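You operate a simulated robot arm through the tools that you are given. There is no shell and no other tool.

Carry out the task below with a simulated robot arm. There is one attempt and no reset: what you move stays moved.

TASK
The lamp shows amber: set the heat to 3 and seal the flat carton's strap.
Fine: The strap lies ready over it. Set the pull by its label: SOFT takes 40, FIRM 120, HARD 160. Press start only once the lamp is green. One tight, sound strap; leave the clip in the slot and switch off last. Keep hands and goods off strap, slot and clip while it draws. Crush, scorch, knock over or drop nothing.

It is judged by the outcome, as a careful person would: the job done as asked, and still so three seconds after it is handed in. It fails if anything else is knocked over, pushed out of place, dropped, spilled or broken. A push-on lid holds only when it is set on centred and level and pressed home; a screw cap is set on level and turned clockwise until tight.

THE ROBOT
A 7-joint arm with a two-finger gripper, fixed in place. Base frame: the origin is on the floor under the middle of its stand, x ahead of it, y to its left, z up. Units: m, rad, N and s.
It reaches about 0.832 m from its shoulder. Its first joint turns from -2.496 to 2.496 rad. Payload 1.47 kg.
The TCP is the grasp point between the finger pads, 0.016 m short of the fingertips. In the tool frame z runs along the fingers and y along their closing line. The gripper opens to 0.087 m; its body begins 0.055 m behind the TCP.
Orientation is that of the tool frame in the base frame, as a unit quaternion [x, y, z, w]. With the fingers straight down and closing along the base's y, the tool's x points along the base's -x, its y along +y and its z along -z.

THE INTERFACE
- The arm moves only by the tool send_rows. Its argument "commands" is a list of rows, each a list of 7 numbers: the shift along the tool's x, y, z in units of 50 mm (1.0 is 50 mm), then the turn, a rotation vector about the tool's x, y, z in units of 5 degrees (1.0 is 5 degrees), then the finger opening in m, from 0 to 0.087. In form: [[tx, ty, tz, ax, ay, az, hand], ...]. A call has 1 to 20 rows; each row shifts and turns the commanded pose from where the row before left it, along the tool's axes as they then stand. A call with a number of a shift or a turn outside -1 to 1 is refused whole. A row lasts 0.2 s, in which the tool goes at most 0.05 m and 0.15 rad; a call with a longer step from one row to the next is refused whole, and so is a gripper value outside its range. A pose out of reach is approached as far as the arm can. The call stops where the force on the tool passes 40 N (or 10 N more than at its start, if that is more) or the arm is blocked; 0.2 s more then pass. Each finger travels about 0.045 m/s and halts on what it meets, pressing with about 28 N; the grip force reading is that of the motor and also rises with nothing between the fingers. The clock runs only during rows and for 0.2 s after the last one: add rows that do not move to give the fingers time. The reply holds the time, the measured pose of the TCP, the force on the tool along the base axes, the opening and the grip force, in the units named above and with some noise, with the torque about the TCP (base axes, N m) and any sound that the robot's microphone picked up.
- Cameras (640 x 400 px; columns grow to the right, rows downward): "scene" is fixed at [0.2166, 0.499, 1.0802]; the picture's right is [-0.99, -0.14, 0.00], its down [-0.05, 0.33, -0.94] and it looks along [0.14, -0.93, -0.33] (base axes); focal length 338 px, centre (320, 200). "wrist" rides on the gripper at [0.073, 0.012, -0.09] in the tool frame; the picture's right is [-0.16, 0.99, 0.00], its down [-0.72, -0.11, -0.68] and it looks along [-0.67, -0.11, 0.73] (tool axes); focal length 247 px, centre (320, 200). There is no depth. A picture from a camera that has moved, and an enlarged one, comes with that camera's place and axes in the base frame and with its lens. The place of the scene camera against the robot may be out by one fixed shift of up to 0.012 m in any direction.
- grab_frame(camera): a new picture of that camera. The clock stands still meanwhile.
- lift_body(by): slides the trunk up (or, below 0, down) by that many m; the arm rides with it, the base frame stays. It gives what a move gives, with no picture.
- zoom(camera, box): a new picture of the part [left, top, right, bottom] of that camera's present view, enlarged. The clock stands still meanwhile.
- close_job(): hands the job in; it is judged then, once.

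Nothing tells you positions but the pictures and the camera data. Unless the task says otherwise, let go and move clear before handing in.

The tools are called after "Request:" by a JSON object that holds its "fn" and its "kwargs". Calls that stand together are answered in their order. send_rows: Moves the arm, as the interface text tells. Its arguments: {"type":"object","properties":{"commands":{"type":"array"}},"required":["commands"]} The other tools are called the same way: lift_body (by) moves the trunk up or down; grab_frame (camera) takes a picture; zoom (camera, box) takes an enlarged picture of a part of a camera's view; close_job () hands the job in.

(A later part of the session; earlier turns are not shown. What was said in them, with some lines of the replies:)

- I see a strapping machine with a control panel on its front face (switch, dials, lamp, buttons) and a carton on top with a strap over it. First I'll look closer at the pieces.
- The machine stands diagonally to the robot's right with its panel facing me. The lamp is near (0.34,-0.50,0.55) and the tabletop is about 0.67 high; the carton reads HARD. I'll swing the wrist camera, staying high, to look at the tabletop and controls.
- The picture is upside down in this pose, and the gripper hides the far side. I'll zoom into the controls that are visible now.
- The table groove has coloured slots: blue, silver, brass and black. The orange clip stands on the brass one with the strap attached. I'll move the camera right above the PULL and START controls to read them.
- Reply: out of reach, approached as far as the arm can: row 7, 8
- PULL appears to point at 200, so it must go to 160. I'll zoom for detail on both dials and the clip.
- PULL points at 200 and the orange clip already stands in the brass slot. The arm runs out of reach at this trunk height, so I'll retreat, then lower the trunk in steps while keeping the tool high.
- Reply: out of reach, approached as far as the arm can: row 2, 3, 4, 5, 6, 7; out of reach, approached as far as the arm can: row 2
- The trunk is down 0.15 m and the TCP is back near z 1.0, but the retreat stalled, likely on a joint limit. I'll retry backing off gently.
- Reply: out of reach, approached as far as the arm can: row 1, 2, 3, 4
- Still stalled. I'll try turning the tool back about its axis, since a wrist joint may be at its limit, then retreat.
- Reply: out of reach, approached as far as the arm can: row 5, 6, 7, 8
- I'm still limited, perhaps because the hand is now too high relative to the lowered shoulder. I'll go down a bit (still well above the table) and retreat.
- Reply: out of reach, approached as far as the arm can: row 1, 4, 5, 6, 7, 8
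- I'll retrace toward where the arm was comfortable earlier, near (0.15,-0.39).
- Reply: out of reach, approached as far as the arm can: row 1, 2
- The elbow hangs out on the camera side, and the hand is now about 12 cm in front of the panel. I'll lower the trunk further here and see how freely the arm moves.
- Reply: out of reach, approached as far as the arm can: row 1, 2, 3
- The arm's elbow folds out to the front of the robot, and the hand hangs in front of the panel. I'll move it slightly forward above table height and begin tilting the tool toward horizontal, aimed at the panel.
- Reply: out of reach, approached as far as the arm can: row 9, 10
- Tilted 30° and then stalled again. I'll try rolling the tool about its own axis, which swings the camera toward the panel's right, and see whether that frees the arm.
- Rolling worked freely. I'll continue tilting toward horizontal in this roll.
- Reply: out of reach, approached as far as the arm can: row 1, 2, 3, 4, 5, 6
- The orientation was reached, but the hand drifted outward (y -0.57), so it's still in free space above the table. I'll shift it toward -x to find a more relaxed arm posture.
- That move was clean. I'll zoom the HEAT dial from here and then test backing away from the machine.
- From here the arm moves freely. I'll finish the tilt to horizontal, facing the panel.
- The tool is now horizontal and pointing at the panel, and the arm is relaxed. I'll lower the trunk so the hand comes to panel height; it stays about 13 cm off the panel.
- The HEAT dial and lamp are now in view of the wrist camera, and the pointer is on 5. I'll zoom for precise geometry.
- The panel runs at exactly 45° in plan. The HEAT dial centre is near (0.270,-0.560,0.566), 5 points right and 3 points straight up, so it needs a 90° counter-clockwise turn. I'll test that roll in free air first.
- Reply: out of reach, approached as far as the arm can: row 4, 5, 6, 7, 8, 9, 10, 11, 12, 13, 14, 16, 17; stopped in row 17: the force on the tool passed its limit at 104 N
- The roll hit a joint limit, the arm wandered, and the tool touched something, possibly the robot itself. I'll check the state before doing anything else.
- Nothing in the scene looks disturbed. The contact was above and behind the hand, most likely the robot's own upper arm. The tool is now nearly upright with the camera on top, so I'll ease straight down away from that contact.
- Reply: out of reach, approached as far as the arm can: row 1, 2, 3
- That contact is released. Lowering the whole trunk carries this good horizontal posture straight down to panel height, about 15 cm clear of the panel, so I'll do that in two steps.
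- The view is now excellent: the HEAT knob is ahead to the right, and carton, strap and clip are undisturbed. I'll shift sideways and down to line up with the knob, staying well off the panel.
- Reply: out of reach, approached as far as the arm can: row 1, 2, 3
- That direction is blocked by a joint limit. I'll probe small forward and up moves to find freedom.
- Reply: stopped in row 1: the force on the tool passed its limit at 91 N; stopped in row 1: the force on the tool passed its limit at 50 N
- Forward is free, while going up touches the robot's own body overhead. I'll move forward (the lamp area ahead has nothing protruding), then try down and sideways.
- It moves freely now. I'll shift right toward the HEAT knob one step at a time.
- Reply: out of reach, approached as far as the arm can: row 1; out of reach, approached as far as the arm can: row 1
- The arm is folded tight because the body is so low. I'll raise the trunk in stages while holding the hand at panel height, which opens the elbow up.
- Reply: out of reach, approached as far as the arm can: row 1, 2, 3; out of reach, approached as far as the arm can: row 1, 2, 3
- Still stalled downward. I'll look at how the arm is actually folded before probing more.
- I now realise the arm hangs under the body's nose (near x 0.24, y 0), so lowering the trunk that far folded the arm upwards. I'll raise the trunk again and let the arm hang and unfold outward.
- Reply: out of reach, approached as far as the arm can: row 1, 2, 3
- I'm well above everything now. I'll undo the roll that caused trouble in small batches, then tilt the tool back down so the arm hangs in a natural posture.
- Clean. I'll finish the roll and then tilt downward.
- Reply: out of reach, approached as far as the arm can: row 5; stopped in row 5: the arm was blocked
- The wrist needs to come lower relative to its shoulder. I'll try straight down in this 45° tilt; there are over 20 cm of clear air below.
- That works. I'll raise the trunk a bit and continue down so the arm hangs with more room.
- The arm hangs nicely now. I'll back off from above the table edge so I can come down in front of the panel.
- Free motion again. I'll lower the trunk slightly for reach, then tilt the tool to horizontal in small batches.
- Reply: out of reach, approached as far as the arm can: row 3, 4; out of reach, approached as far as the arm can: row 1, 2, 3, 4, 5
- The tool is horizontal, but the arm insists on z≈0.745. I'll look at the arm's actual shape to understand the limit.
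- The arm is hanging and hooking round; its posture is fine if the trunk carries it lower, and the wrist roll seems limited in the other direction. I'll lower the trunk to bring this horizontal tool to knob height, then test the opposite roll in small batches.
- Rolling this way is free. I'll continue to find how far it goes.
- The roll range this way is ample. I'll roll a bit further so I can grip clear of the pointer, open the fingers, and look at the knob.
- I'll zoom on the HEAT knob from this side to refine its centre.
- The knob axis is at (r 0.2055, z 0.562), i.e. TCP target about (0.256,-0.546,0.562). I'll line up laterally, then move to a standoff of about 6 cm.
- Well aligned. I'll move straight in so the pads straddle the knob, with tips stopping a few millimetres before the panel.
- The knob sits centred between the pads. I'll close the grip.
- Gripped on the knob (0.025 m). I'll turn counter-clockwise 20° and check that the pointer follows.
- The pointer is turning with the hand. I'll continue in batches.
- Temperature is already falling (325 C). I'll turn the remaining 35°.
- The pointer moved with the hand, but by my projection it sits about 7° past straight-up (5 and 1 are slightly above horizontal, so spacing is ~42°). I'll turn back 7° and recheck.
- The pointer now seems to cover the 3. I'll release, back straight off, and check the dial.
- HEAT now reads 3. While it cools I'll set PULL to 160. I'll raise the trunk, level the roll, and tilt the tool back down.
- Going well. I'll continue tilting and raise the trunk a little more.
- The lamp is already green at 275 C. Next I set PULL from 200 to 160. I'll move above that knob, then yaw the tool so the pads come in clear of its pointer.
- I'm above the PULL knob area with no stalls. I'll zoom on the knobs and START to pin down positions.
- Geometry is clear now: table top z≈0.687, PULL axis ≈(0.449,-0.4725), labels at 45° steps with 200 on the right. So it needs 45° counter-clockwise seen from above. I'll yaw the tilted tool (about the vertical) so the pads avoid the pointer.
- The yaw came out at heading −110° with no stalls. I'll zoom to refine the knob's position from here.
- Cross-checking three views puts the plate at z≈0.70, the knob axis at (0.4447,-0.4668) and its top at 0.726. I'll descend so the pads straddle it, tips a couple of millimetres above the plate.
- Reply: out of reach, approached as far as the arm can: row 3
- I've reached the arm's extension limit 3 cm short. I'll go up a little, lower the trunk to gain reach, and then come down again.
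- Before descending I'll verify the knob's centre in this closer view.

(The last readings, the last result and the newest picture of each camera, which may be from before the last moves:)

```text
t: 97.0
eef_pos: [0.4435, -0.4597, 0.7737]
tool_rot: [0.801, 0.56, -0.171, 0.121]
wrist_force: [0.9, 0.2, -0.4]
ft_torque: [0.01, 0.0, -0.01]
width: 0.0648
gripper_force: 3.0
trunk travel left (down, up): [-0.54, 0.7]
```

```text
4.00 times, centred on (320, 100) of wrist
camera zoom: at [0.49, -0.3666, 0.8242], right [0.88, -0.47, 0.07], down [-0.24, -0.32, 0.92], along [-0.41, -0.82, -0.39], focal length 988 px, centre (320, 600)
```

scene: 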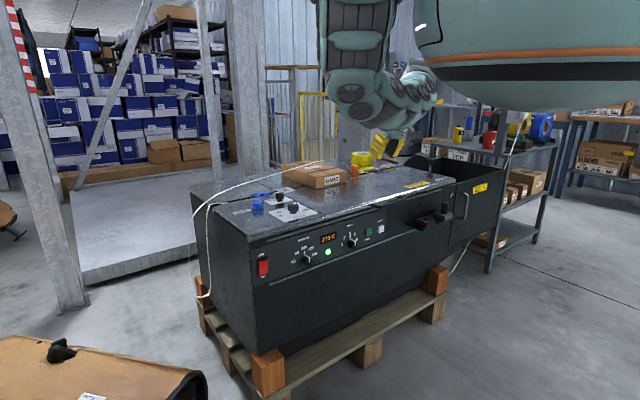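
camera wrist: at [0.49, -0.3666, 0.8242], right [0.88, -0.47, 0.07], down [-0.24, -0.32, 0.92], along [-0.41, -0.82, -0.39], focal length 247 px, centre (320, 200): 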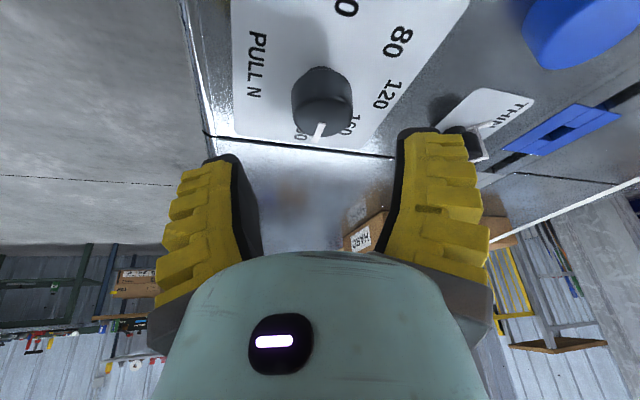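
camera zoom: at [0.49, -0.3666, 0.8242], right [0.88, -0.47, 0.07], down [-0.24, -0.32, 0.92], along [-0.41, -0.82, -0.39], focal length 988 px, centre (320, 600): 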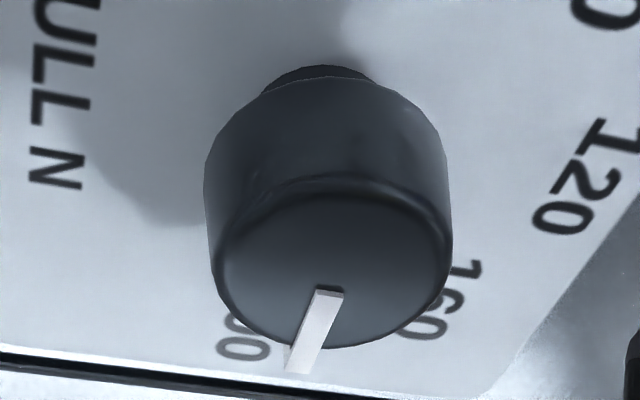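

The projection matches to within a pixel. Descending around the knob.

Request:
{"fn": "send_rows", "kwargs": {"commands": [[0.102, 0.023, 0.331, 0, 0, 0, 0.06], [0.102, 0.023, 0.331, 0, 0, 0, 0.06], [0.102, 0.023, 0.331, 0, 0, 0, 0.06]]}}

Request:
{"fn": "grab_frame", "kwargs": {"camera": "wrist"}}

```text
t: 97.8
eef_pos: [0.4441, -0.4662, 0.7213]
tool_rot: [0.801, 0.56, -0.171, 0.121]
wrist_force: [0.7, 0.4, 0.3]
ft_torque: [-0.01, 0.0, 0.01]
width: 0.065
gripper_force: 3.1
trunk travel left (down, up): [-0.54, 0.7]
```

```text
taken
camera wrist: at [0.4904, -0.3742, 0.7717], right [0.88, -0.47, 0.07], down [-0.24, -0.32, 0.92], along [-0.41, -0.82, -0.39], focal length 247 px, centre (320, 200)
```

wrist: 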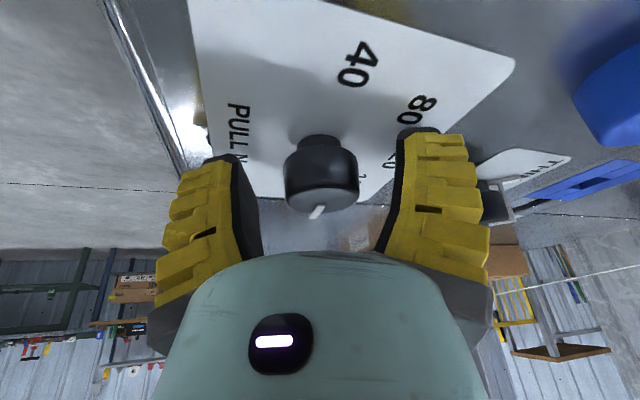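

Pads are around the knob. Closing the grip.

Request:
{"fn": "send_rows", "kwargs": {"commands": [[0, 0, 0, 0, 0, 0, 0.025], [0, 0, 0, 0, 0, 0, 0.025], [0, 0, 0, 0, 0, 0, 0.025], [0, 0, 0, 0, 0, 0, 0.025]]}}

Request:
{"fn": "zoom", "kwargs": {"camera": "wrist", "box": [224, 100, 416, 250]}}

```text
t: 98.8
eef_pos: [0.4457, -0.4652, 0.7208]
tool_rot: [0.802, 0.56, -0.17, 0.12]
wrist_force: [0.6, 4.7, 8.8]
ft_torque: [0.61, -0.16, -0.02]
width: 0.0297
gripper_force: 29.9
trunk travel left (down, up): [-0.54, 0.7]
```

```text
2.67 times, centred on (320, 175) of wrist
camera zoom: at [0.4914, -0.374, 0.7726], right [0.88, -0.47, 0.07], down [-0.24, -0.32, 0.92], along [-0.41, -0.82, -0.4], focal length 659 px, centre (320, 267)
```

zoom: 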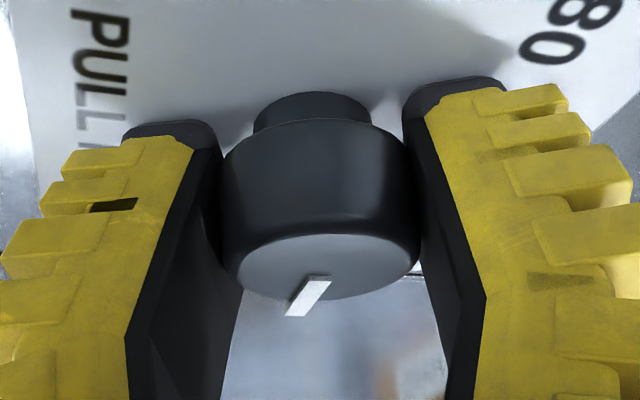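

Firm grip. I'll turn about the vertical, counter-clockwise from above, in batches.

Request:
{"fn": "send_rows", "kwargs": {"commands": [[0, 0, 0, -0.407, 0, -0.913, 0.025], [0, 0, 0, -0.407, 0, -0.913, 0.025], [0, 0, 0, -0.407, 0, -0.913, 0.025]]}}

Request:
{"fn": "send_rows", "kwargs": {"commands": [[0, 0, 0, -0.407, 0, -0.913, 0.025], [0, 0, 0, -0.407, 0, -0.913, 0.025], [0, 0, 0, -0.407, 0, -0.913, 0.025]]}}

Request:
{"fn": "zoom", "kwargs": {"camera": "wrist", "box": [224, 100, 416, 250]}}

```text
t: 99.6
eef_pos: [0.4453, -0.4662, 0.7219]
tool_rot: [0.721, 0.66, -0.154, 0.142]
wrist_force: [0.0, 5.3, 12.2]
ft_torque: [0.42, -0.06, -0.01]
width: 0.0296
gripper_force: 30.2
trunk travel left (down, up): [-0.54, 0.7]
```

```text
t: 100.4
eef_pos: [0.4453, -0.4661, 0.7216]
tool_rot: [0.629, 0.749, -0.134, 0.161]
wrist_force: [3.3, -2.3, 1.0]
ft_torque: [0.46, 0.11, -0.02]
width: 0.0268
gripper_force: 29.9
trunk travel left (down, up): [-0.54, 0.7]
```

```text
2.67 times, centred on (320, 175) of wrist
camera zoom: at [0.4388, -0.3629, 0.7731], right [1.0, 0.03, 0.07], down [-0.05, -0.4, 0.92], along [0.05, -0.92, -0.4], focal length 659 px, centre (320, 267)
```

zoom: 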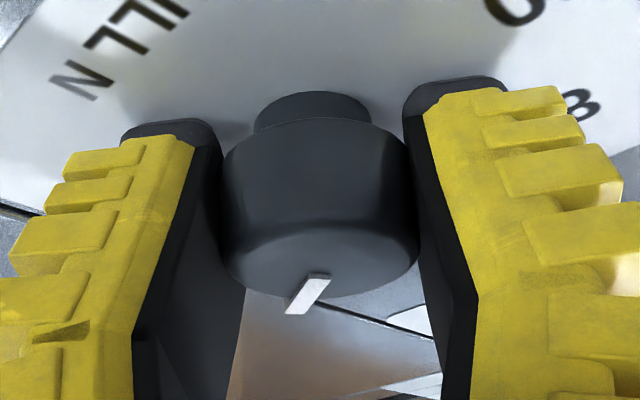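

The pointer follows the hand; 15° more.

Request:
{"fn": "send_rows", "kwargs": {"commands": [[0, 0, 0, -0.407, 0, -0.913, 0.025], [0, 0, 0, -0.407, 0, -0.913, 0.025], [0, 0, 0, -0.407, 0, -0.913, 0.025], [0, 0, 0, 0, 0, 0, 0.025]]}}

Request:
{"fn": "zoom", "kwargs": {"camera": "wrist", "box": [224, 100, 416, 250]}}

```text
t: 101.4
eef_pos: [0.4454, -0.4667, 0.7232]
tool_rot: [0.526, 0.824, -0.113, 0.177]
wrist_force: [0.4, 4.3, 10.2]
ft_torque: [0.08, 0.08, -0.01]
width: 0.0269
gripper_force: 29.8
trunk travel left (down, up): [-0.54, 0.7]
```

```text
2.67 times, centred on (320, 175) of wrist
camera zoom: at [0.4123, -0.368, 0.7729], right [0.96, 0.29, 0.07], down [0.06, -0.4, 0.92], along [0.29, -0.87, -0.39], focal length 659 px, centre (320, 267)
```

zoom: 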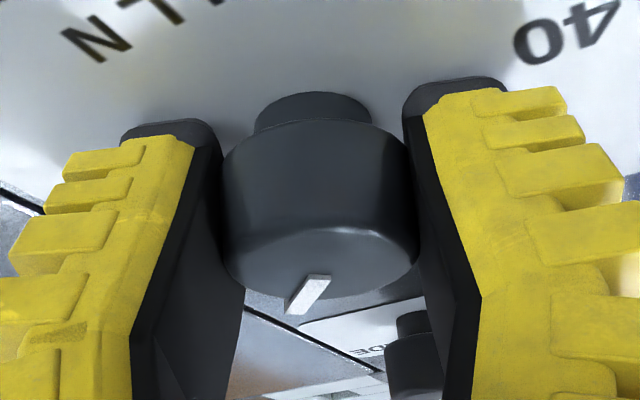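

Turned 45°. I'll release, rise clear and check the dial.

Request:
{"fn": "send_rows", "kwargs": {"commands": [[0, 0, 0, 0, 0, 0, 0.06], [0, 0, 0, 0, 0, 0, 0.06], [0, 0, 0, 0, 0, 0, 0.06], [-0.2, 0, -0.45, 0, 0, 0, 0.06], [-0.2, 0, -0.45, 0, 0, 0, 0.06], [-0.2, 0, -0.45, 0, 0, 0, 0.06], [-0.2, 0, -0.45, 0, 0, 0, 0.06]]}}

Request:
{"fn": "grab_frame", "kwargs": {"camera": "wrist"}}

Request:
{"fn": "zoom", "kwargs": {"camera": "wrist", "box": [230, 0, 390, 100]}}

```text
t: 103.0
eef_pos: [0.4474, -0.4682, 0.8223]
tool_rot: [0.525, 0.825, -0.114, 0.178]
wrist_force: [-0.1, 0.4, 0.0]
ft_torque: [0.01, -0.01, 0.0]
width: 0.0648
gripper_force: 3.4
trunk travel left (down, up): [-0.54, 0.7]
```

```text
taken
camera wrist: at [0.4135, -0.3687, 0.8715], right [0.96, 0.29, 0.06], down [0.06, -0.39, 0.92], along [0.29, -0.87, -0.39], focal length 247 px, centre (320, 200)
```

wrist: 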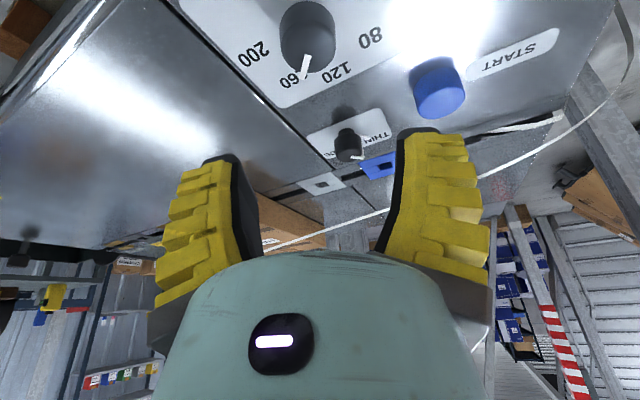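

```text
4.00 times, centred on (310, 50) of wrist
camera zoom: at [0.4135, -0.3687, 0.8715], right [0.96, 0.29, 0.06], down [0.06, -0.39, 0.92], along [0.29, -0.87, -0.39], focal length 988 px, centre (360, 800)
```

zoom: 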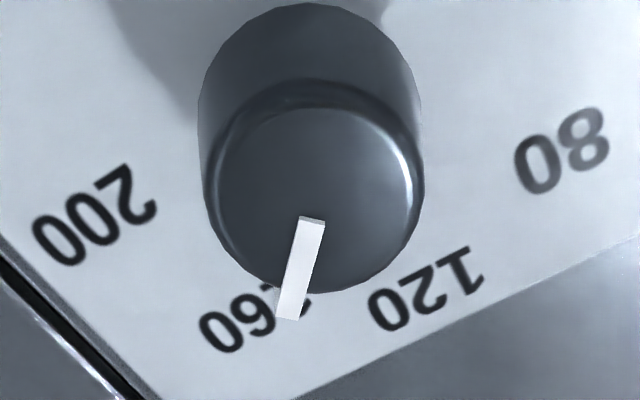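

The PULL pointer now reads 160. Next I'll locate START precisely and confirm the lamp is still green.

Request:
{"fn": "zoom", "kwargs": {"camera": "wrist", "box": [380, 20, 540, 120]}}

Request:
{"fn": "zoom", "kwargs": {"camera": "scene", "box": [240, 180, 400, 280]}}

Request:
{"fn": "zoom", "kwargs": {"camera": "scene", "box": [180, 140, 400, 260]}}

```text
4.00 times, centred on (460, 70) of wrist
camera zoom: at [0.4135, -0.3687, 0.8715], right [0.96, 0.29, 0.06], down [0.06, -0.39, 0.92], along [0.29, -0.87, -0.39], focal length 988 px, centre (-240, 720)
```

zoom: 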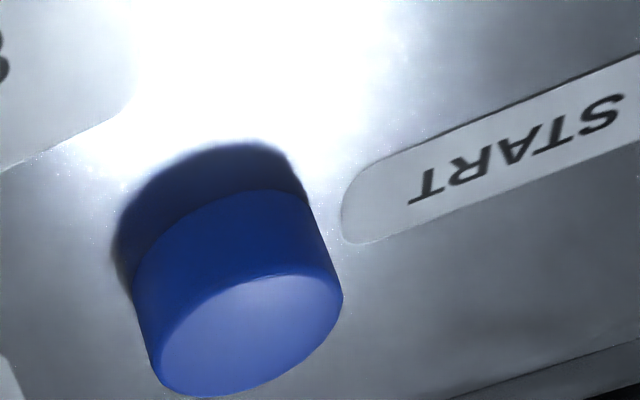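

```text
4.00 times, centred on (320, 230) of scene
camera zoom: at [0.2166, 0.499, 1.0802], right [-0.99, -0.14, 0.0], down [-0.05, 0.33, -0.94], along [0.14, -0.93, -0.33], focal length 1351 px, centre (320, 80)
```

zoom: 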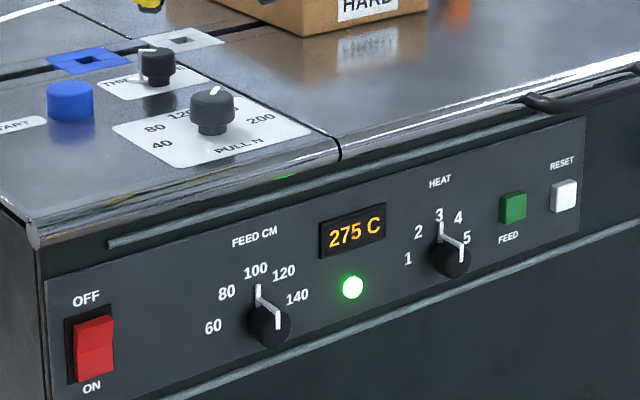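

```text
2.91 times, centred on (290, 200) of scene
camera zoom: at [0.2166, 0.499, 1.0802], right [-0.99, -0.14, 0.0], down [-0.05, 0.33, -0.94], along [0.14, -0.93, -0.33], focal length 983 px, centre (407, 200)
```

zoom: 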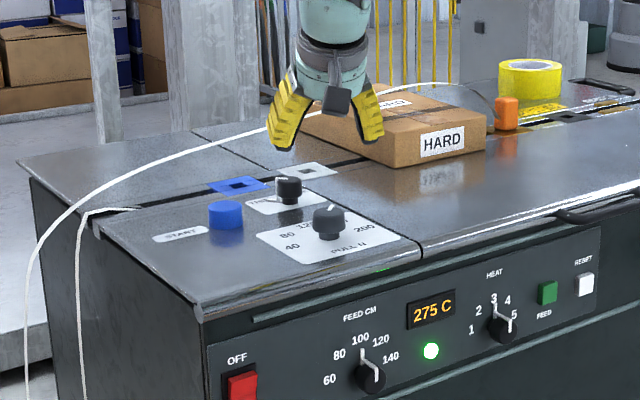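

Lamp green at 275 C, HEAT on 3, PULL on 160, and the strap, clip and carton are undisturbed. START's top is at about (0.5605,-0.484,0.728). I'll close the fingers, tilt a bit more for reach and hover over the button.

Request:
{"fn": "send_rows", "kwargs": {"commands": [[0, 0, 0, 0, -0.8, 0, 0.0], [0, 0, 0, 0, -0.8, 0, 0.0], [0, 0, 0, 0, -0.8, 0, 0.0], [0, 0, 0, 0, -0.8, 0, 0.0]]}}

Request:
{"fn": "send_rows", "kwargs": {"commands": [[-0.137, 0.64, 0.376, 0, 0, 0, 0.0], [-0.137, 0.64, 0.376, 0, 0, 0, 0.0], [-0.137, 0.64, 0.376, 0, 0, 0, 0.0]]}}

Request:
{"fn": "grab_frame", "kwargs": {"camera": "wrist"}}

Request:
{"fn": "grab_frame", "kwargs": {"camera": "scene"}}

```text
t: 104.0
eef_pos: [0.4547, -0.4775, 0.8114]
tool_rot: [0.507, 0.802, -0.163, 0.272]
wrist_force: [0.0, 0.5, 0.5]
ft_torque: [-0.01, 0.02, -0.01]
width: 0.0
gripper_force: 18.2
out of reach, approached as far as the arm can: row 1, 2, 3, 4
trunk travel left (down, up): [-0.54, 0.7]
```

```text
t: 104.8
eef_pos: [0.5646, -0.4823, 0.7789]
tool_rot: [0.506, 0.802, -0.163, 0.271]
wrist_force: [-0.7, -0.5, -0.8]
ft_torque: [0.04, 0.03, 0.01]
width: 0.0
gripper_force: 28.0
trunk travel left (down, up): [-0.54, 0.7]
```

```text
taken
camera wrist: at [0.5265, -0.3763, 0.8054], right [0.94, 0.32, 0.11], down [-0.04, -0.21, 0.98], along [0.33, -0.93, -0.18], focal length 247 px, centre (320, 200)
```

wrist: 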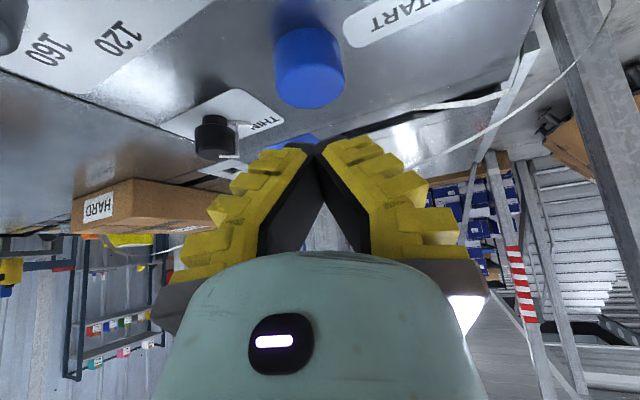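

```text
taken
```

scene: 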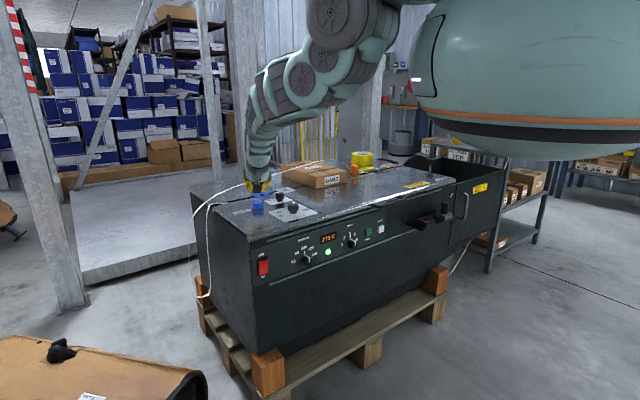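

The hand hovers near START, clear of the strap. I'll zoom to verify the button centre before pressing.

Request:
{"fn": "zoom", "kwargs": {"camera": "wrist", "box": [230, 20, 390, 120]}}

```text
4.00 times, centred on (310, 70) of wrist
camera zoom: at [0.5265, -0.3763, 0.8054], right [0.94, 0.32, 0.11], down [-0.04, -0.21, 0.98], along [0.33, -0.93, -0.18], focal length 988 px, centre (360, 720)
```

zoom: 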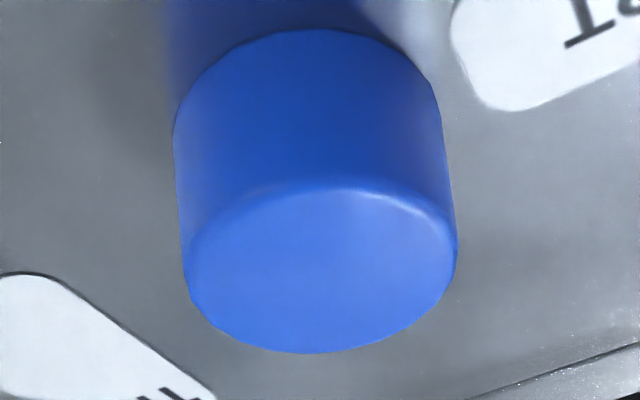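

The button centre is confirmed at about (0.563,-0.484,0.726), and my fingertip sits right over it. I'll lower to just above it.

Request:
{"fn": "send_rows", "kwargs": {"commands": [[0.2, -0.06, 0.24, 0, 0, 0, 0.0], [0.14, -0.003, 0.19, 0, 0, 0, 0.0]]}}

Request:
{"fn": "grab_frame", "kwargs": {"camera": "wrist"}}

```text
t: 105.4
eef_pos: [0.561, -0.4835, 0.7513]
tool_rot: [0.507, 0.801, -0.164, 0.273]
wrist_force: [0.4, -0.2, -0.3]
ft_torque: [0.0, 0.03, 0.01]
width: 0.0
gripper_force: 28.1
trunk travel left (down, up): [-0.54, 0.7]
```

```text
taken
camera wrist: at [0.5239, -0.3781, 0.7783], right [0.94, 0.31, 0.11], down [-0.04, -0.21, 0.98], along [0.33, -0.93, -0.18], focal length 247 px, centre (320, 200)
```

wrist: 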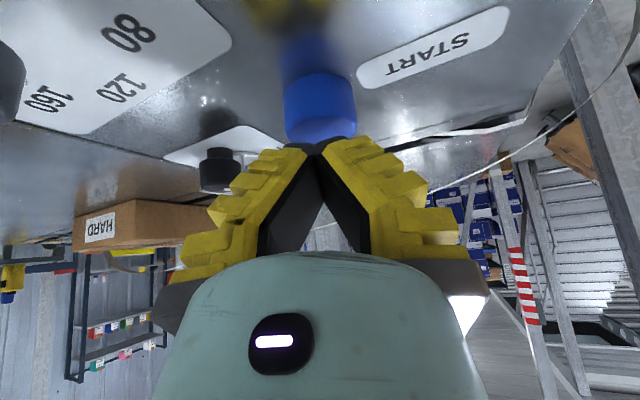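

The tip is just above the button's face. I'll press gently in 4 mm steps, watching force and sound.

Request:
{"fn": "send_rows", "kwargs": {"commands": [[0.048, -0.001, 0.064, 0, 0, 0, 0.0], [0.048, -0.001, 0.064, 0, 0, 0, 0.0], [0.048, -0.001, 0.064, 0, 0, 0, 0.0]]}}

```text
t: 106.2
eef_pos: [0.5606, -0.483, 0.7405]
tool_rot: [0.507, 0.801, -0.165, 0.272]
wrist_force: [0.9, -0.6, -0.4]
ft_torque: [-0.02, -0.03, -0.01]
width: 0.0001
gripper_force: 27.7
trunk travel left (down, up): [-0.54, 0.7]
```

No contact yet. Continuing.

Request:
{"fn": "send_rows", "kwargs": {"commands": [[0.048, -0.001, 0.064, 0, 0, 0, 0.0], [0.048, -0.001, 0.064, 0, 0, 0, 0.0]]}}

Request:
{"fn": "zoom", "kwargs": {"camera": "wrist", "box": [240, 60, 400, 160]}}

```text
t: 106.8
eef_pos: [0.5602, -0.4827, 0.7326]
tool_rot: [0.507, 0.801, -0.164, 0.272]
wrist_force: [-0.2, -0.3, 2.3]
ft_torque: [0.01, 0.06, 0.03]
width: 0.006
gripper_force: 28.0
trunk travel left (down, up): [-0.54, 0.7]
heard: click
```

```text
4.00 times, centred on (320, 110) of wrist
camera zoom: at [0.5223, -0.3772, 0.7591], right [0.94, 0.31, 0.11], down [-0.04, -0.21, 0.98], along [0.33, -0.93, -0.18], focal length 988 px, centre (320, 560)
```

zoom: 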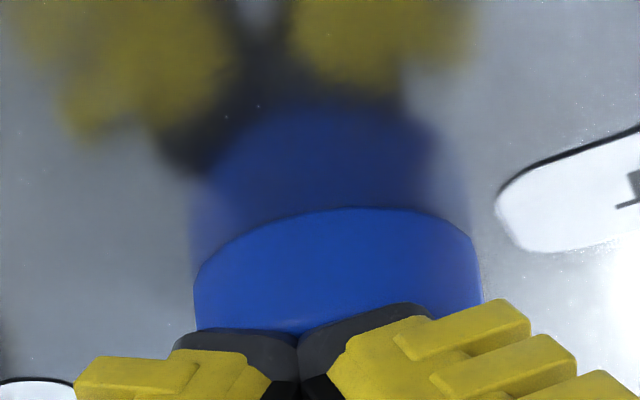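

Click heard, so START is pressed. I'll lift straight up and away from the strap and listen as it draws.

Request:
{"fn": "send_rows", "kwargs": {"commands": [[-0.3, 0.006, -0.4, 0, 0, 0, 0.0], [-0.48, 0.01, -0.64, 0, 0, 0, 0.0], [-0.2, 0, -0.7, 0, 0, 0, 0.0], [0, 0, 0, 0, 0, 0, 0.0]]}}

Request:
{"fn": "grab_frame", "kwargs": {"camera": "scene"}}

Request:
{"fn": "zoom", "kwargs": {"camera": "scene", "box": [180, 140, 400, 260]}}

```text
t: 107.8
eef_pos: [0.555, -0.4698, 0.8317]
tool_rot: [0.506, 0.802, -0.162, 0.273]
wrist_force: [0.3, 0.2, -0.7]
ft_torque: [0.0, -0.02, 0.01]
width: 0.0
gripper_force: 28.0
trunk travel left (down, up): [-0.54, 0.7]
```

```text
taken
```

scene: 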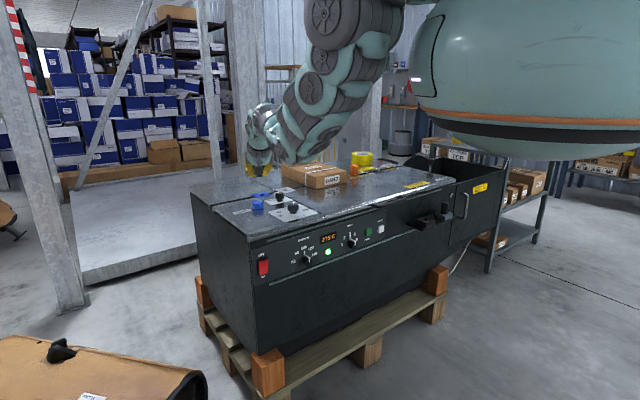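

```text
2.91 times, centred on (290, 200) of scene
camera zoom: at [0.2166, 0.499, 1.0802], right [-0.99, -0.14, 0.0], down [-0.05, 0.33, -0.94], along [0.14, -0.93, -0.33], focal length 983 px, centre (407, 200)
```

zoom: 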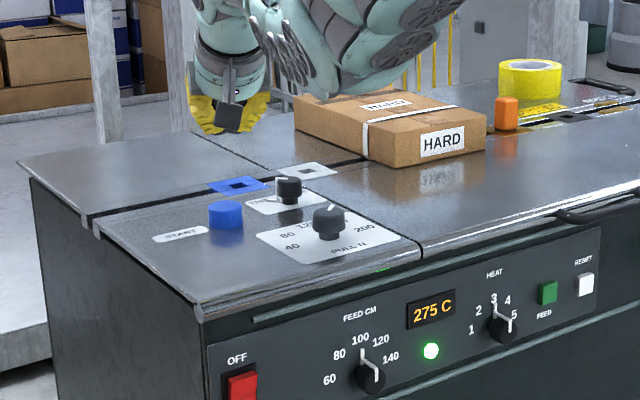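

The strap has drawn tight round the carton and the clip is still standing in its slot. I'll wait without moving to let the seal and cooling finish.

Request:
{"fn": "send_rows", "kwargs": {"commands": [[0, 0, 0, 0, 0, 0, 0.0], [0, 0, 0, 0, 0, 0, 0.0], [0, 0, 0, 0, 0, 0, 0.0], [0, 0, 0, 0, 0, 0, 0.0], [0, 0, 0, 0, 0, 0, 0.0], [0, 0, 0, 0, 0, 0, 0.0], [0, 0, 0, 0, 0, 0, 0.0], [0, 0, 0, 0, 0, 0, 0.0], [0, 0, 0, 0, 0, 0, 0.0], [0, 0, 0, 0, 0, 0, 0.0], [0, 0, 0, 0, 0, 0, 0.0], [0, 0, 0, 0, 0, 0, 0.0], [0, 0, 0, 0, 0, 0, 0.0], [0, 0, 0, 0, 0, 0, 0.0], [0, 0, 0, 0, 0, 0, 0.0]]}}

Request:
{"fn": "zoom", "kwargs": {"camera": "scene", "box": [260, 140, 400, 210]}}

Request:
{"fn": "zoom", "kwargs": {"camera": "scene", "box": [240, 210, 400, 310]}}

```text
t: 111.0
eef_pos: [0.5552, -0.4709, 0.8316]
tool_rot: [0.506, 0.802, -0.164, 0.273]
wrist_force: [-0.4, 0.0, -0.3]
ft_torque: [0.03, -0.02, -0.01]
width: 0.0001
gripper_force: 28.2
trunk travel left (down, up): [-0.54, 0.7]
```

```text
4.57 times, centred on (330, 175) of scene
camera zoom: at [0.2166, 0.499, 1.0802], right [-0.99, -0.14, 0.0], down [-0.05, 0.33, -0.94], along [0.14, -0.93, -0.33], focal length 1544 px, centre (274, 314)
```

zoom: 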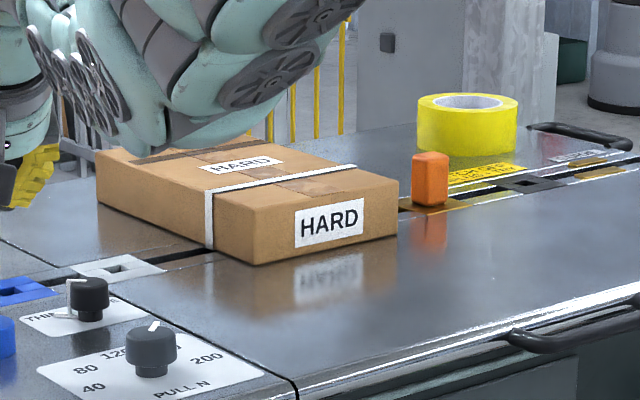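

```text
4.00 times, centred on (320, 260) of scene
camera zoom: at [0.2166, 0.499, 1.0802], right [-0.99, -0.14, 0.0], down [-0.05, 0.33, -0.94], along [0.14, -0.93, -0.33], focal length 1351 px, centre (320, -40)
```

zoom: 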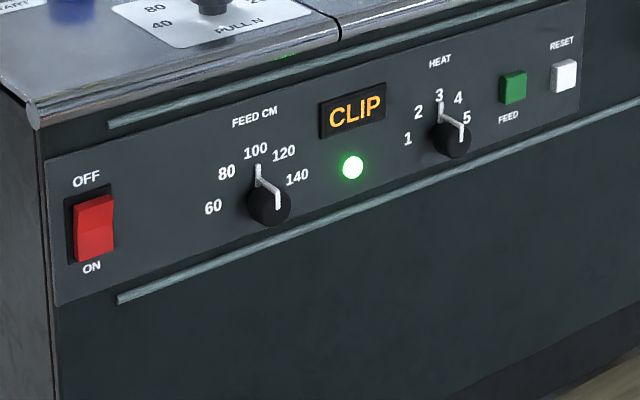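

The strap is round the carton, the lamp is still green, and the display now reads "CLIP". I'll look closely at the clip and strap to understand that before switching off.

Request:
{"fn": "zoom", "kwargs": {"camera": "scene", "box": [275, 150, 371, 210]}}

Request:
{"fn": "zoom", "kwargs": {"camera": "scene", "box": [330, 150, 410, 200]}}

Request:
{"fn": "grab_frame", "kwargs": {"camera": "wrist"}}

```text
6.67 times, centred on (323, 180) of scene
camera zoom: at [0.2166, 0.499, 1.0802], right [-0.99, -0.14, 0.0], down [-0.05, 0.33, -0.94], along [0.14, -0.93, -0.33], focal length 2252 px, centre (300, 333)
```

zoom: 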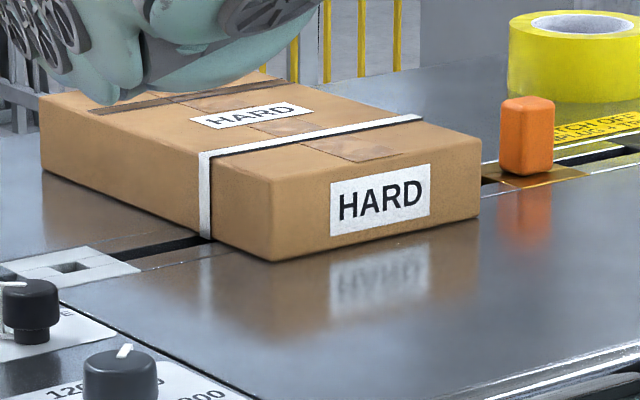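

```text
8.00 times, centred on (370, 175) of scene
camera zoom: at [0.2166, 0.499, 1.0802], right [-0.99, -0.14, 0.0], down [-0.05, 0.33, -0.94], along [0.14, -0.93, -0.33], focal length 2703 px, centre (-80, 400)
```

zoom: 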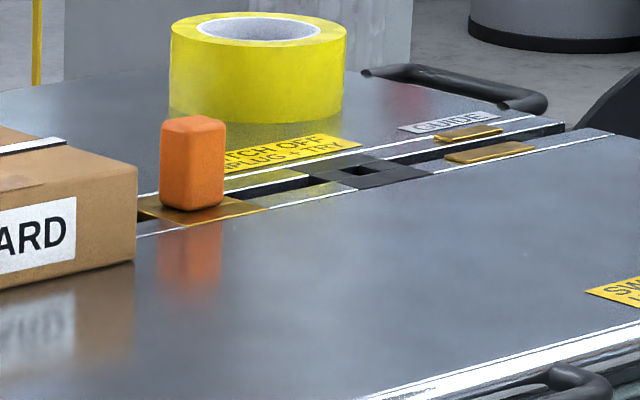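

```text
taken
camera wrist: at [0.5157, -0.3654, 0.858], right [0.94, 0.31, 0.11], down [-0.04, -0.21, 0.98], along [0.33, -0.93, -0.18], focal length 247 px, centre (320, 200)
```

wrist: 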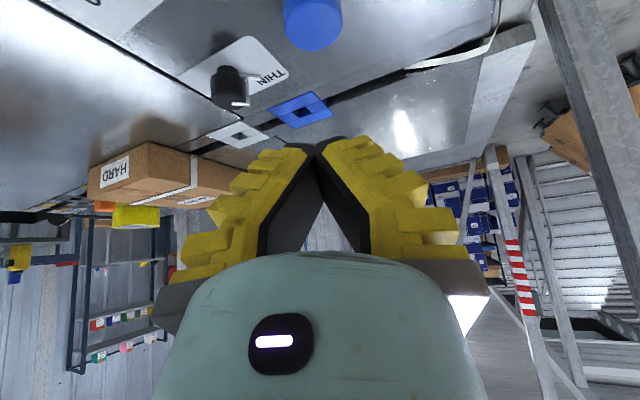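

The carton is strapped tight with a clean band, and the clip stands in its slot; as instructed I leave it there. "CLIP" looks like the machine's end-of-cycle prompt. Now I go to the red switch, near (0.50,-0.32,0.595), retreating from above the table first.

Request:
{"fn": "send_rows", "kwargs": {"commands": [[0.694, -0.02, -0.522, 0, 0, 0, 0.0], [0.694, -0.02, -0.522, 0, 0, 0, 0.0], [0.694, -0.02, -0.522, 0, 0, 0, 0.0]]}}

Request:
{"fn": "send_rows", "kwargs": {"commands": [[0.694, -0.02, -0.522, 0, 0, 0, 0.0], [0.694, -0.02, -0.522, 0, 0, 0, 0.0]]}}

Request:
{"fn": "grab_frame", "kwargs": {"camera": "wrist"}}

Request:
{"fn": "grab_frame", "kwargs": {"camera": "scene"}}

```text
t: 111.8
eef_pos: [0.4947, -0.3523, 0.8308]
tool_rot: [0.508, 0.801, -0.163, 0.271]
wrist_force: [0.2, 0.5, 0.6]
ft_torque: [-0.01, 0.0, 0.02]
width: 0.0001
gripper_force: 28.1
trunk travel left (down, up): [-0.54, 0.7]
```

```text
t: 112.4
eef_pos: [0.4671, -0.2974, 0.8307]
tool_rot: [0.507, 0.801, -0.164, 0.273]
wrist_force: [-0.6, -0.1, 0.9]
ft_torque: [0.02, 0.05, 0.02]
width: 0.0
gripper_force: 28.5
out of reach, approached as far as the arm can: row 2
trunk travel left (down, up): [-0.54, 0.7]
```

```text
taken
camera wrist: at [0.4274, -0.1917, 0.8578], right [0.94, 0.31, 0.11], down [-0.04, -0.21, 0.98], along [0.33, -0.93, -0.18], focal length 247 px, centre (320, 200)
```

wrist: 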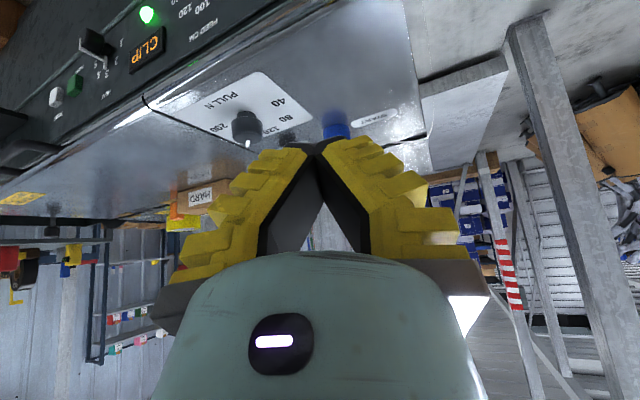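

```text
taken
```

scene: 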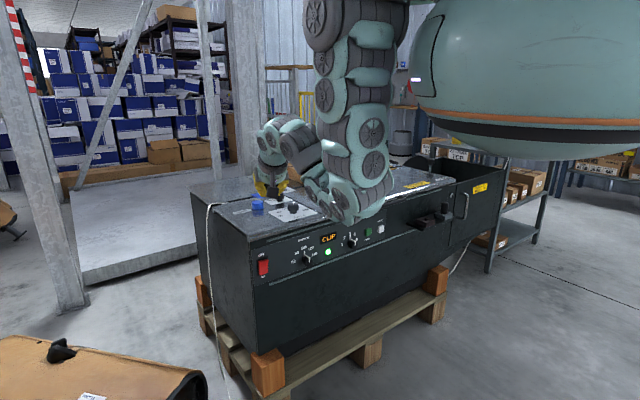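

The machine has fed out a fresh strap on the left; I'll stay clear of it. I'm close to the fold limit, so I'll back off and descend together in front of the table edge.

Request:
{"fn": "send_rows", "kwargs": {"commands": [[0.525, -0.105, 0.229, 0, 0, 0, 0.0], [0.525, -0.105, 0.229, 0, 0, 0, 0.0]]}}

Request:
{"fn": "send_rows", "kwargs": {"commands": [[0.5, -0.06, 0.4, 0, 0, 0, 0.0], [0.5, -0.06, 0.4, 0, 0, 0, 0.0]]}}

Request:
{"fn": "grab_frame", "kwargs": {"camera": "wrist"}}

```text
t: 113.0
eef_pos: [0.4436, -0.2749, 0.78]
tool_rot: [0.507, 0.801, -0.164, 0.273]
wrist_force: [0.7, -0.8, 0.3]
ft_torque: [0.01, 0.0, -0.02]
width: 0.0
gripper_force: 28.6
trunk travel left (down, up): [-0.54, 0.7]
```

```text
t: 113.6
eef_pos: [0.4328, -0.2641, 0.7168]
tool_rot: [0.506, 0.802, -0.163, 0.272]
wrist_force: [-0.2, 1.2, 0.0]
ft_torque: [-0.02, 0.01, -0.02]
width: 0.0002
gripper_force: 28.3
trunk travel left (down, up): [-0.54, 0.7]
```

```text
taken
camera wrist: at [0.3958, -0.1578, 0.7442], right [0.94, 0.31, 0.11], down [-0.04, -0.21, 0.98], along [0.33, -0.93, -0.18], focal length 247 px, centre (320, 200)
```

wrist: 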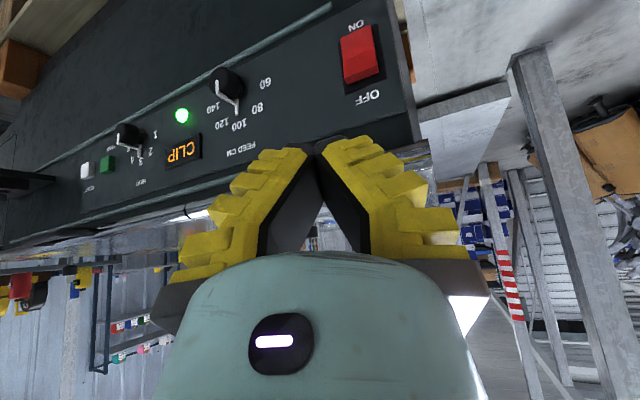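

Now the red switch is in view. I'll zoom for its exact place and state.

Request:
{"fn": "zoom", "kwargs": {"camera": "wrist", "box": [300, 10, 420, 110]}}

```text
4.00 times, centred on (360, 60) of wrist
camera zoom: at [0.3958, -0.1578, 0.7442], right [0.94, 0.31, 0.11], down [-0.04, -0.21, 0.98], along [0.33, -0.93, -0.18], focal length 988 px, centre (160, 760)
```

zoom: 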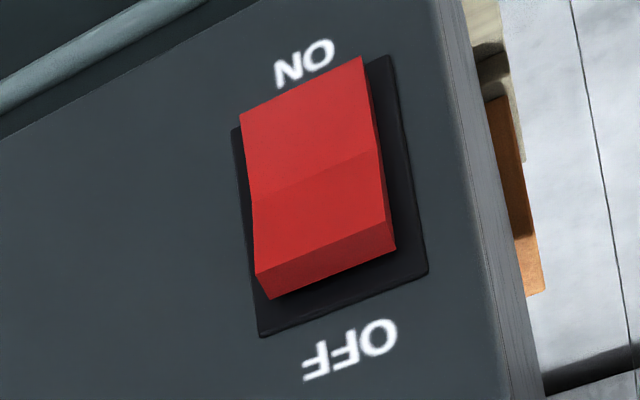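

The rocker's OFF half (upper) is proud, at about (0.499,-0.314,0.60), so it is ON. I'll come down to a point just in front of that half.

Request:
{"fn": "send_rows", "kwargs": {"commands": [[0.315, 0.155, 0.64, 0, 0, 0, 0.0], [0.315, 0.155, 0.64, 0, 0, 0, 0.0], [0.315, 0.155, 0.64, 0, 0, 0, 0.0]]}}

Request:
{"fn": "grab_frame", "kwargs": {"camera": "wrist"}}

Request:
{"fn": "grab_frame", "kwargs": {"camera": "scene"}}

```text
t: 114.4
eef_pos: [0.4657, -0.2728, 0.6141]
tool_rot: [0.506, 0.801, -0.164, 0.273]
wrist_force: [0.1, 0.9, -0.1]
ft_torque: [0.02, -0.01, -0.03]
width: 0.0
gripper_force: 28.2
trunk travel left (down, up): [-0.54, 0.7]
```

```text
taken
camera wrist: at [0.4264, -0.1662, 0.641], right [0.94, 0.31, 0.11], down [-0.05, -0.21, 0.98], along [0.33, -0.93, -0.18], focal length 247 px, centre (320, 200)
```

wrist: 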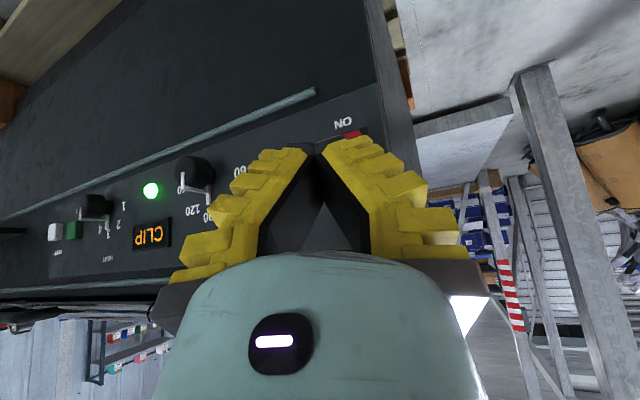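

```text
taken
```

scene: 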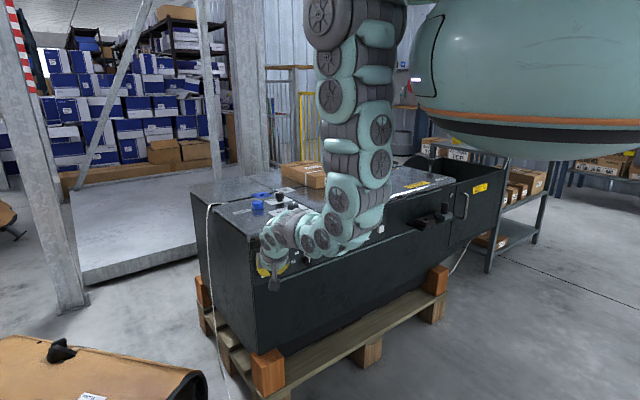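

The fingertip is in front of the OFF half. I'll push horizontally toward the panel in small steps.

Request:
{"fn": "send_rows", "kwargs": {"commands": [[-0.12, 0.053, 0.091, 0, 0, 0, 0.0], [-0.12, 0.053, 0.091, 0, 0, 0, 0.0], [-0.12, 0.053, 0.091, 0, 0, 0, 0.0], [-0.06, 0.026, 0.046, 0, 0, 0, 0.0]]}}

Request:
{"fn": "zoom", "kwargs": {"camera": "wrist", "box": [240, 80, 440, 205]}}

```text
t: 115.4
eef_pos: [0.4831, -0.2912, 0.6136]
tool_rot: [0.507, 0.802, -0.163, 0.272]
wrist_force: [0.1, 0.2, 0.2]
ft_torque: [0.0, -0.03, -0.02]
width: 0.0
gripper_force: 28.5
trunk travel left (down, up): [-0.54, 0.7]
```

```text
3.20 times, centred on (340, 142) of wrist
camera zoom: at [0.4451, -0.1855, 0.6403], right [0.94, 0.31, 0.11], down [-0.04, -0.21, 0.98], along [0.33, -0.93, -0.18], focal length 790 px, centre (256, 384)
```

zoom: 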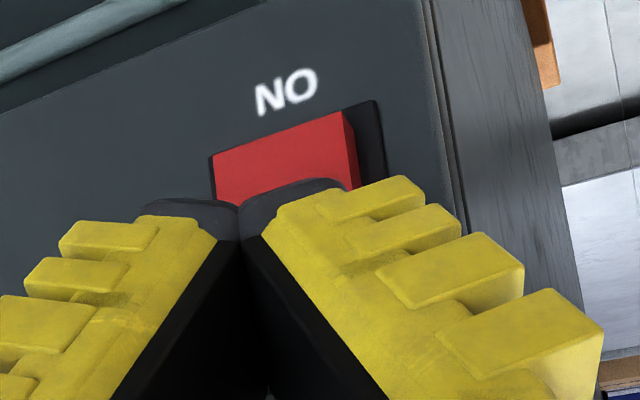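

Nearly touching, and the path converges on the rocker's centre. I'll continue in small steps.

Request:
{"fn": "send_rows", "kwargs": {"commands": [[-0.06, 0.026, 0.046, 0, 0, 0, 0.0], [-0.06, 0.026, 0.046, 0, 0, 0, 0.0], [-0.06, 0.026, 0.046, 0, 0, 0, 0.0]]}}

Request:
{"fn": "zoom", "kwargs": {"camera": "wrist", "box": [240, 80, 440, 205]}}

```text
t: 116.2
eef_pos: [0.4919, -0.2994, 0.6127]
tool_rot: [0.507, 0.802, -0.163, 0.271]
wrist_force: [-3.3, 2.3, 3.6]
ft_torque: [-0.04, -0.04, 0.02]
width: 0.0
gripper_force: 28.0
trunk travel left (down, up): [-0.54, 0.7]
```

```text
3.20 times, centred on (340, 142) of wrist
camera zoom: at [0.4529, -0.1934, 0.6403], right [0.94, 0.31, 0.11], down [-0.04, -0.21, 0.98], along [0.33, -0.93, -0.18], focal length 790 px, centre (256, 384)
```

zoom: 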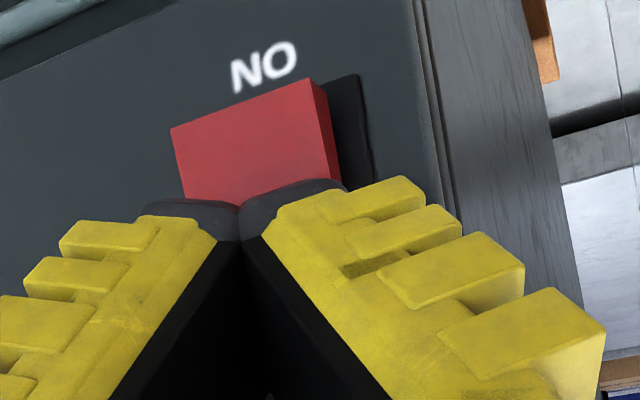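

The rocker has tipped and its ON half now stands proud. I'll check the lamp and display.

Request:
{"fn": "zoom", "kwargs": {"camera": "scene", "box": [240, 210, 400, 310]}}

Request:
{"fn": "grab_frame", "kwargs": {"camera": "wrist"}}

```text
4.00 times, centred on (320, 260) of scene
camera zoom: at [0.2166, 0.499, 1.0802], right [-0.99, -0.14, 0.0], down [-0.05, 0.33, -0.94], along [0.14, -0.93, -0.33], focal length 1351 px, centre (320, -40)
```

zoom: 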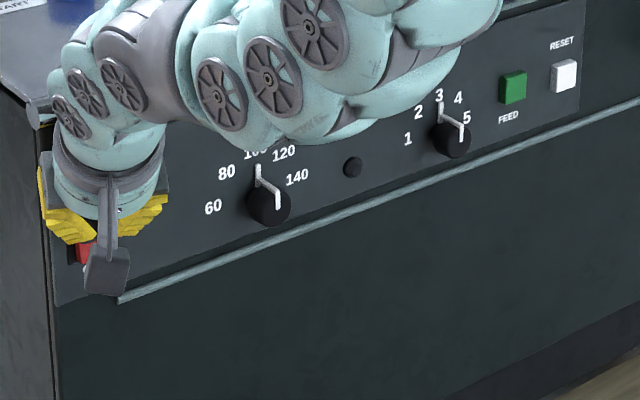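

```text
taken
camera wrist: at [0.4529, -0.1934, 0.6403], right [0.94, 0.31, 0.11], down [-0.04, -0.21, 0.98], along [0.33, -0.93, -0.18], focal length 247 px, centre (320, 200)
```

wrist: 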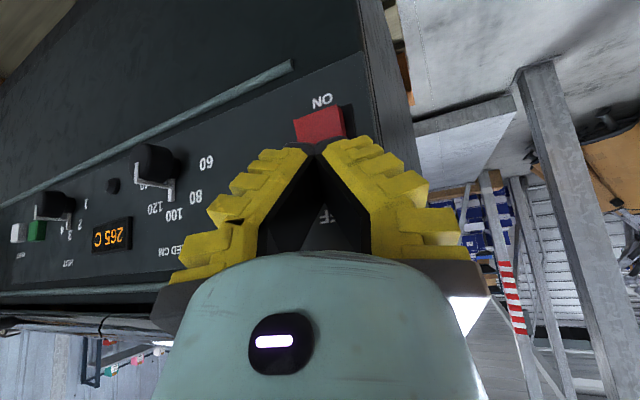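

The lamp has gone dark, so the machine is off and cooling. I'll back straight away from the switch, then up and clear.

Request:
{"fn": "send_rows", "kwargs": {"commands": [[0.24, -0.106, -0.182, 0, 0, 0, 0.0], [0.36, -0.159, -0.273, 0, 0, 0, 0.0], [0.36, -0.159, -0.273, 0, 0, 0, 0.0], [0.2, 0, -0.3, 0, 0, 0, 0.0]]}}

Request:
{"fn": "grab_frame", "kwargs": {"camera": "wrist"}}

Request:
{"fn": "grab_frame", "kwargs": {"camera": "scene"}}

```text
t: 117.2
eef_pos: [0.4377, -0.2393, 0.6217]
tool_rot: [0.507, 0.801, -0.163, 0.272]
wrist_force: [0.6, 0.6, 1.0]
ft_torque: [0.03, -0.02, 0.02]
width: 0.0003
gripper_force: 27.9
trunk travel left (down, up): [-0.54, 0.7]
```

```text
taken
camera wrist: at [0.3993, -0.1326, 0.6475], right [0.94, 0.31, 0.11], down [-0.04, -0.21, 0.98], along [0.33, -0.93, -0.18], focal length 247 px, centre (320, 200)
```

wrist: 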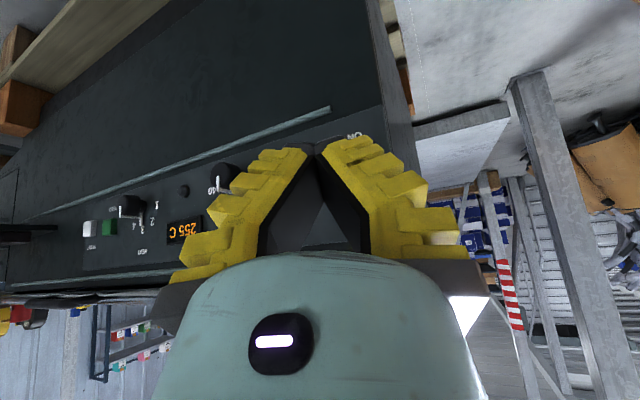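

```text
taken
```

scene: 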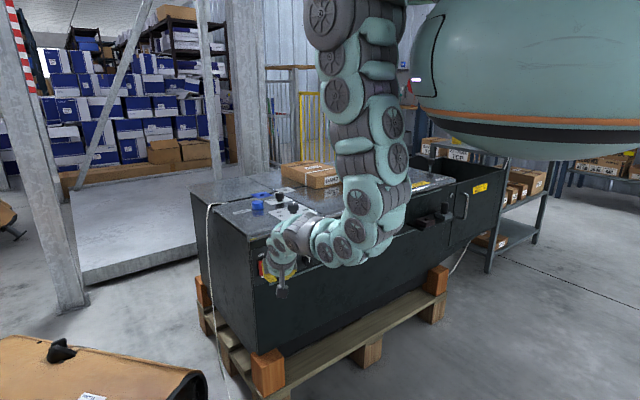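

It's cooling (255 C) with the lamp off. I'll raise the trunk to carry the arm clear and check everything once more.

Request:
{"fn": "lift_body", "kwargs": {"by": 0.3}}

Request:
{"fn": "grab_frame", "kwargs": {"camera": "scene"}}

Request:
{"fn": "zoom", "kwargs": {"camera": "scene", "box": [240, 210, 400, 310]}}

Request:
{"fn": "zoom", "kwargs": {"camera": "scene", "box": [230, 140, 390, 240]}}

```text
t: 120.2
eef_pos: [0.4384, -0.239, 0.92]
tool_rot: [0.507, 0.802, -0.163, 0.272]
wrist_force: [-0.9, -0.5, -0.5]
ft_torque: [0.02, 0.02, 0.01]
width: 0.0002
gripper_force: 28.3
trunk travel left (down, up): [-0.84, 0.4]
```

```text
taken
```

scene: 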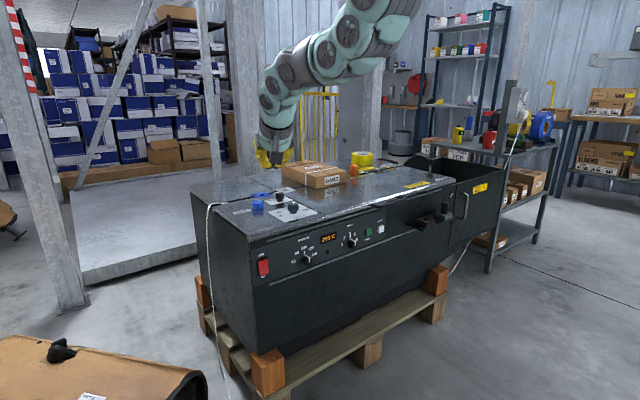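

```text
4.00 times, centred on (320, 260) of scene
camera zoom: at [0.2166, 0.499, 1.0802], right [-0.99, -0.14, 0.0], down [-0.05, 0.33, -0.94], along [0.14, -0.93, -0.33], focal length 1351 px, centre (320, -40)
```

zoom: 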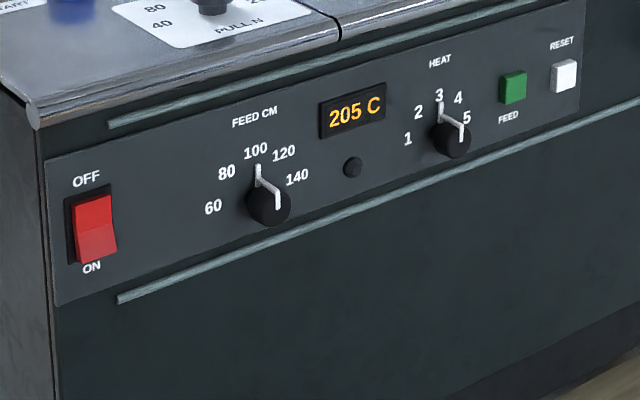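

```text
4.00 times, centred on (310, 190) of scene
camera zoom: at [0.2166, 0.499, 1.0802], right [-0.99, -0.14, 0.0], down [-0.05, 0.33, -0.94], along [0.14, -0.93, -0.33], focal length 1351 px, centre (360, 240)
```

zoom: 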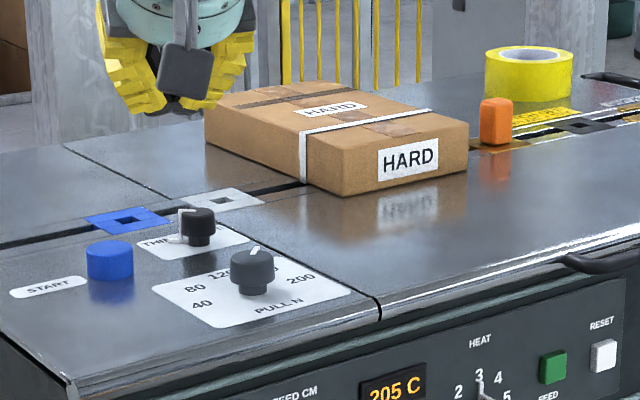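

Everything checks out:
- **Heat and pull:** HEAT is on 3 and PULL on 160, matching the HARD label.
- **Carton:** it carries one tight strap and hasn't moved.
- **Clip:** it is still in its slot.
- **Power:** the rocker is on OFF, the lamp is dark, and the machine is cooling.

The arm is clear, so I'm handing in.

Request:
{"fn": "close_job", "kwargs": {}}

```text
The job is handed in.
```

The carton is strapped and the job is handed in. I don't have the verdict on it yet.

- **Heat:** I turned it from 5 to 3. The lamp went green at 275 C before I pressed start.
- **Pull:** I turned it from 200 to 160, because the carton is labelled HARD.
- **Strap:** One strap drew tight around the carton, and it looks clean in the pictures. I had no way to test the seal itself.
- **Clip:** It is still in its slot. After the cycle the display read "CLIP" and the machine fed out a fresh length of strap at the left end. I took that as its prompt for the next strap and left both alone.
- **Power:** I switched it off last. The lamp is dark, and the display was down to 205 C and still falling.

Early on, the hand hit something hard twice while I was working out the arm's reach, at 104 N and about 90 N. Both contacts were above and behind the hand, so most likely the robot's own body. Nothing in the scene had moved afterwards.
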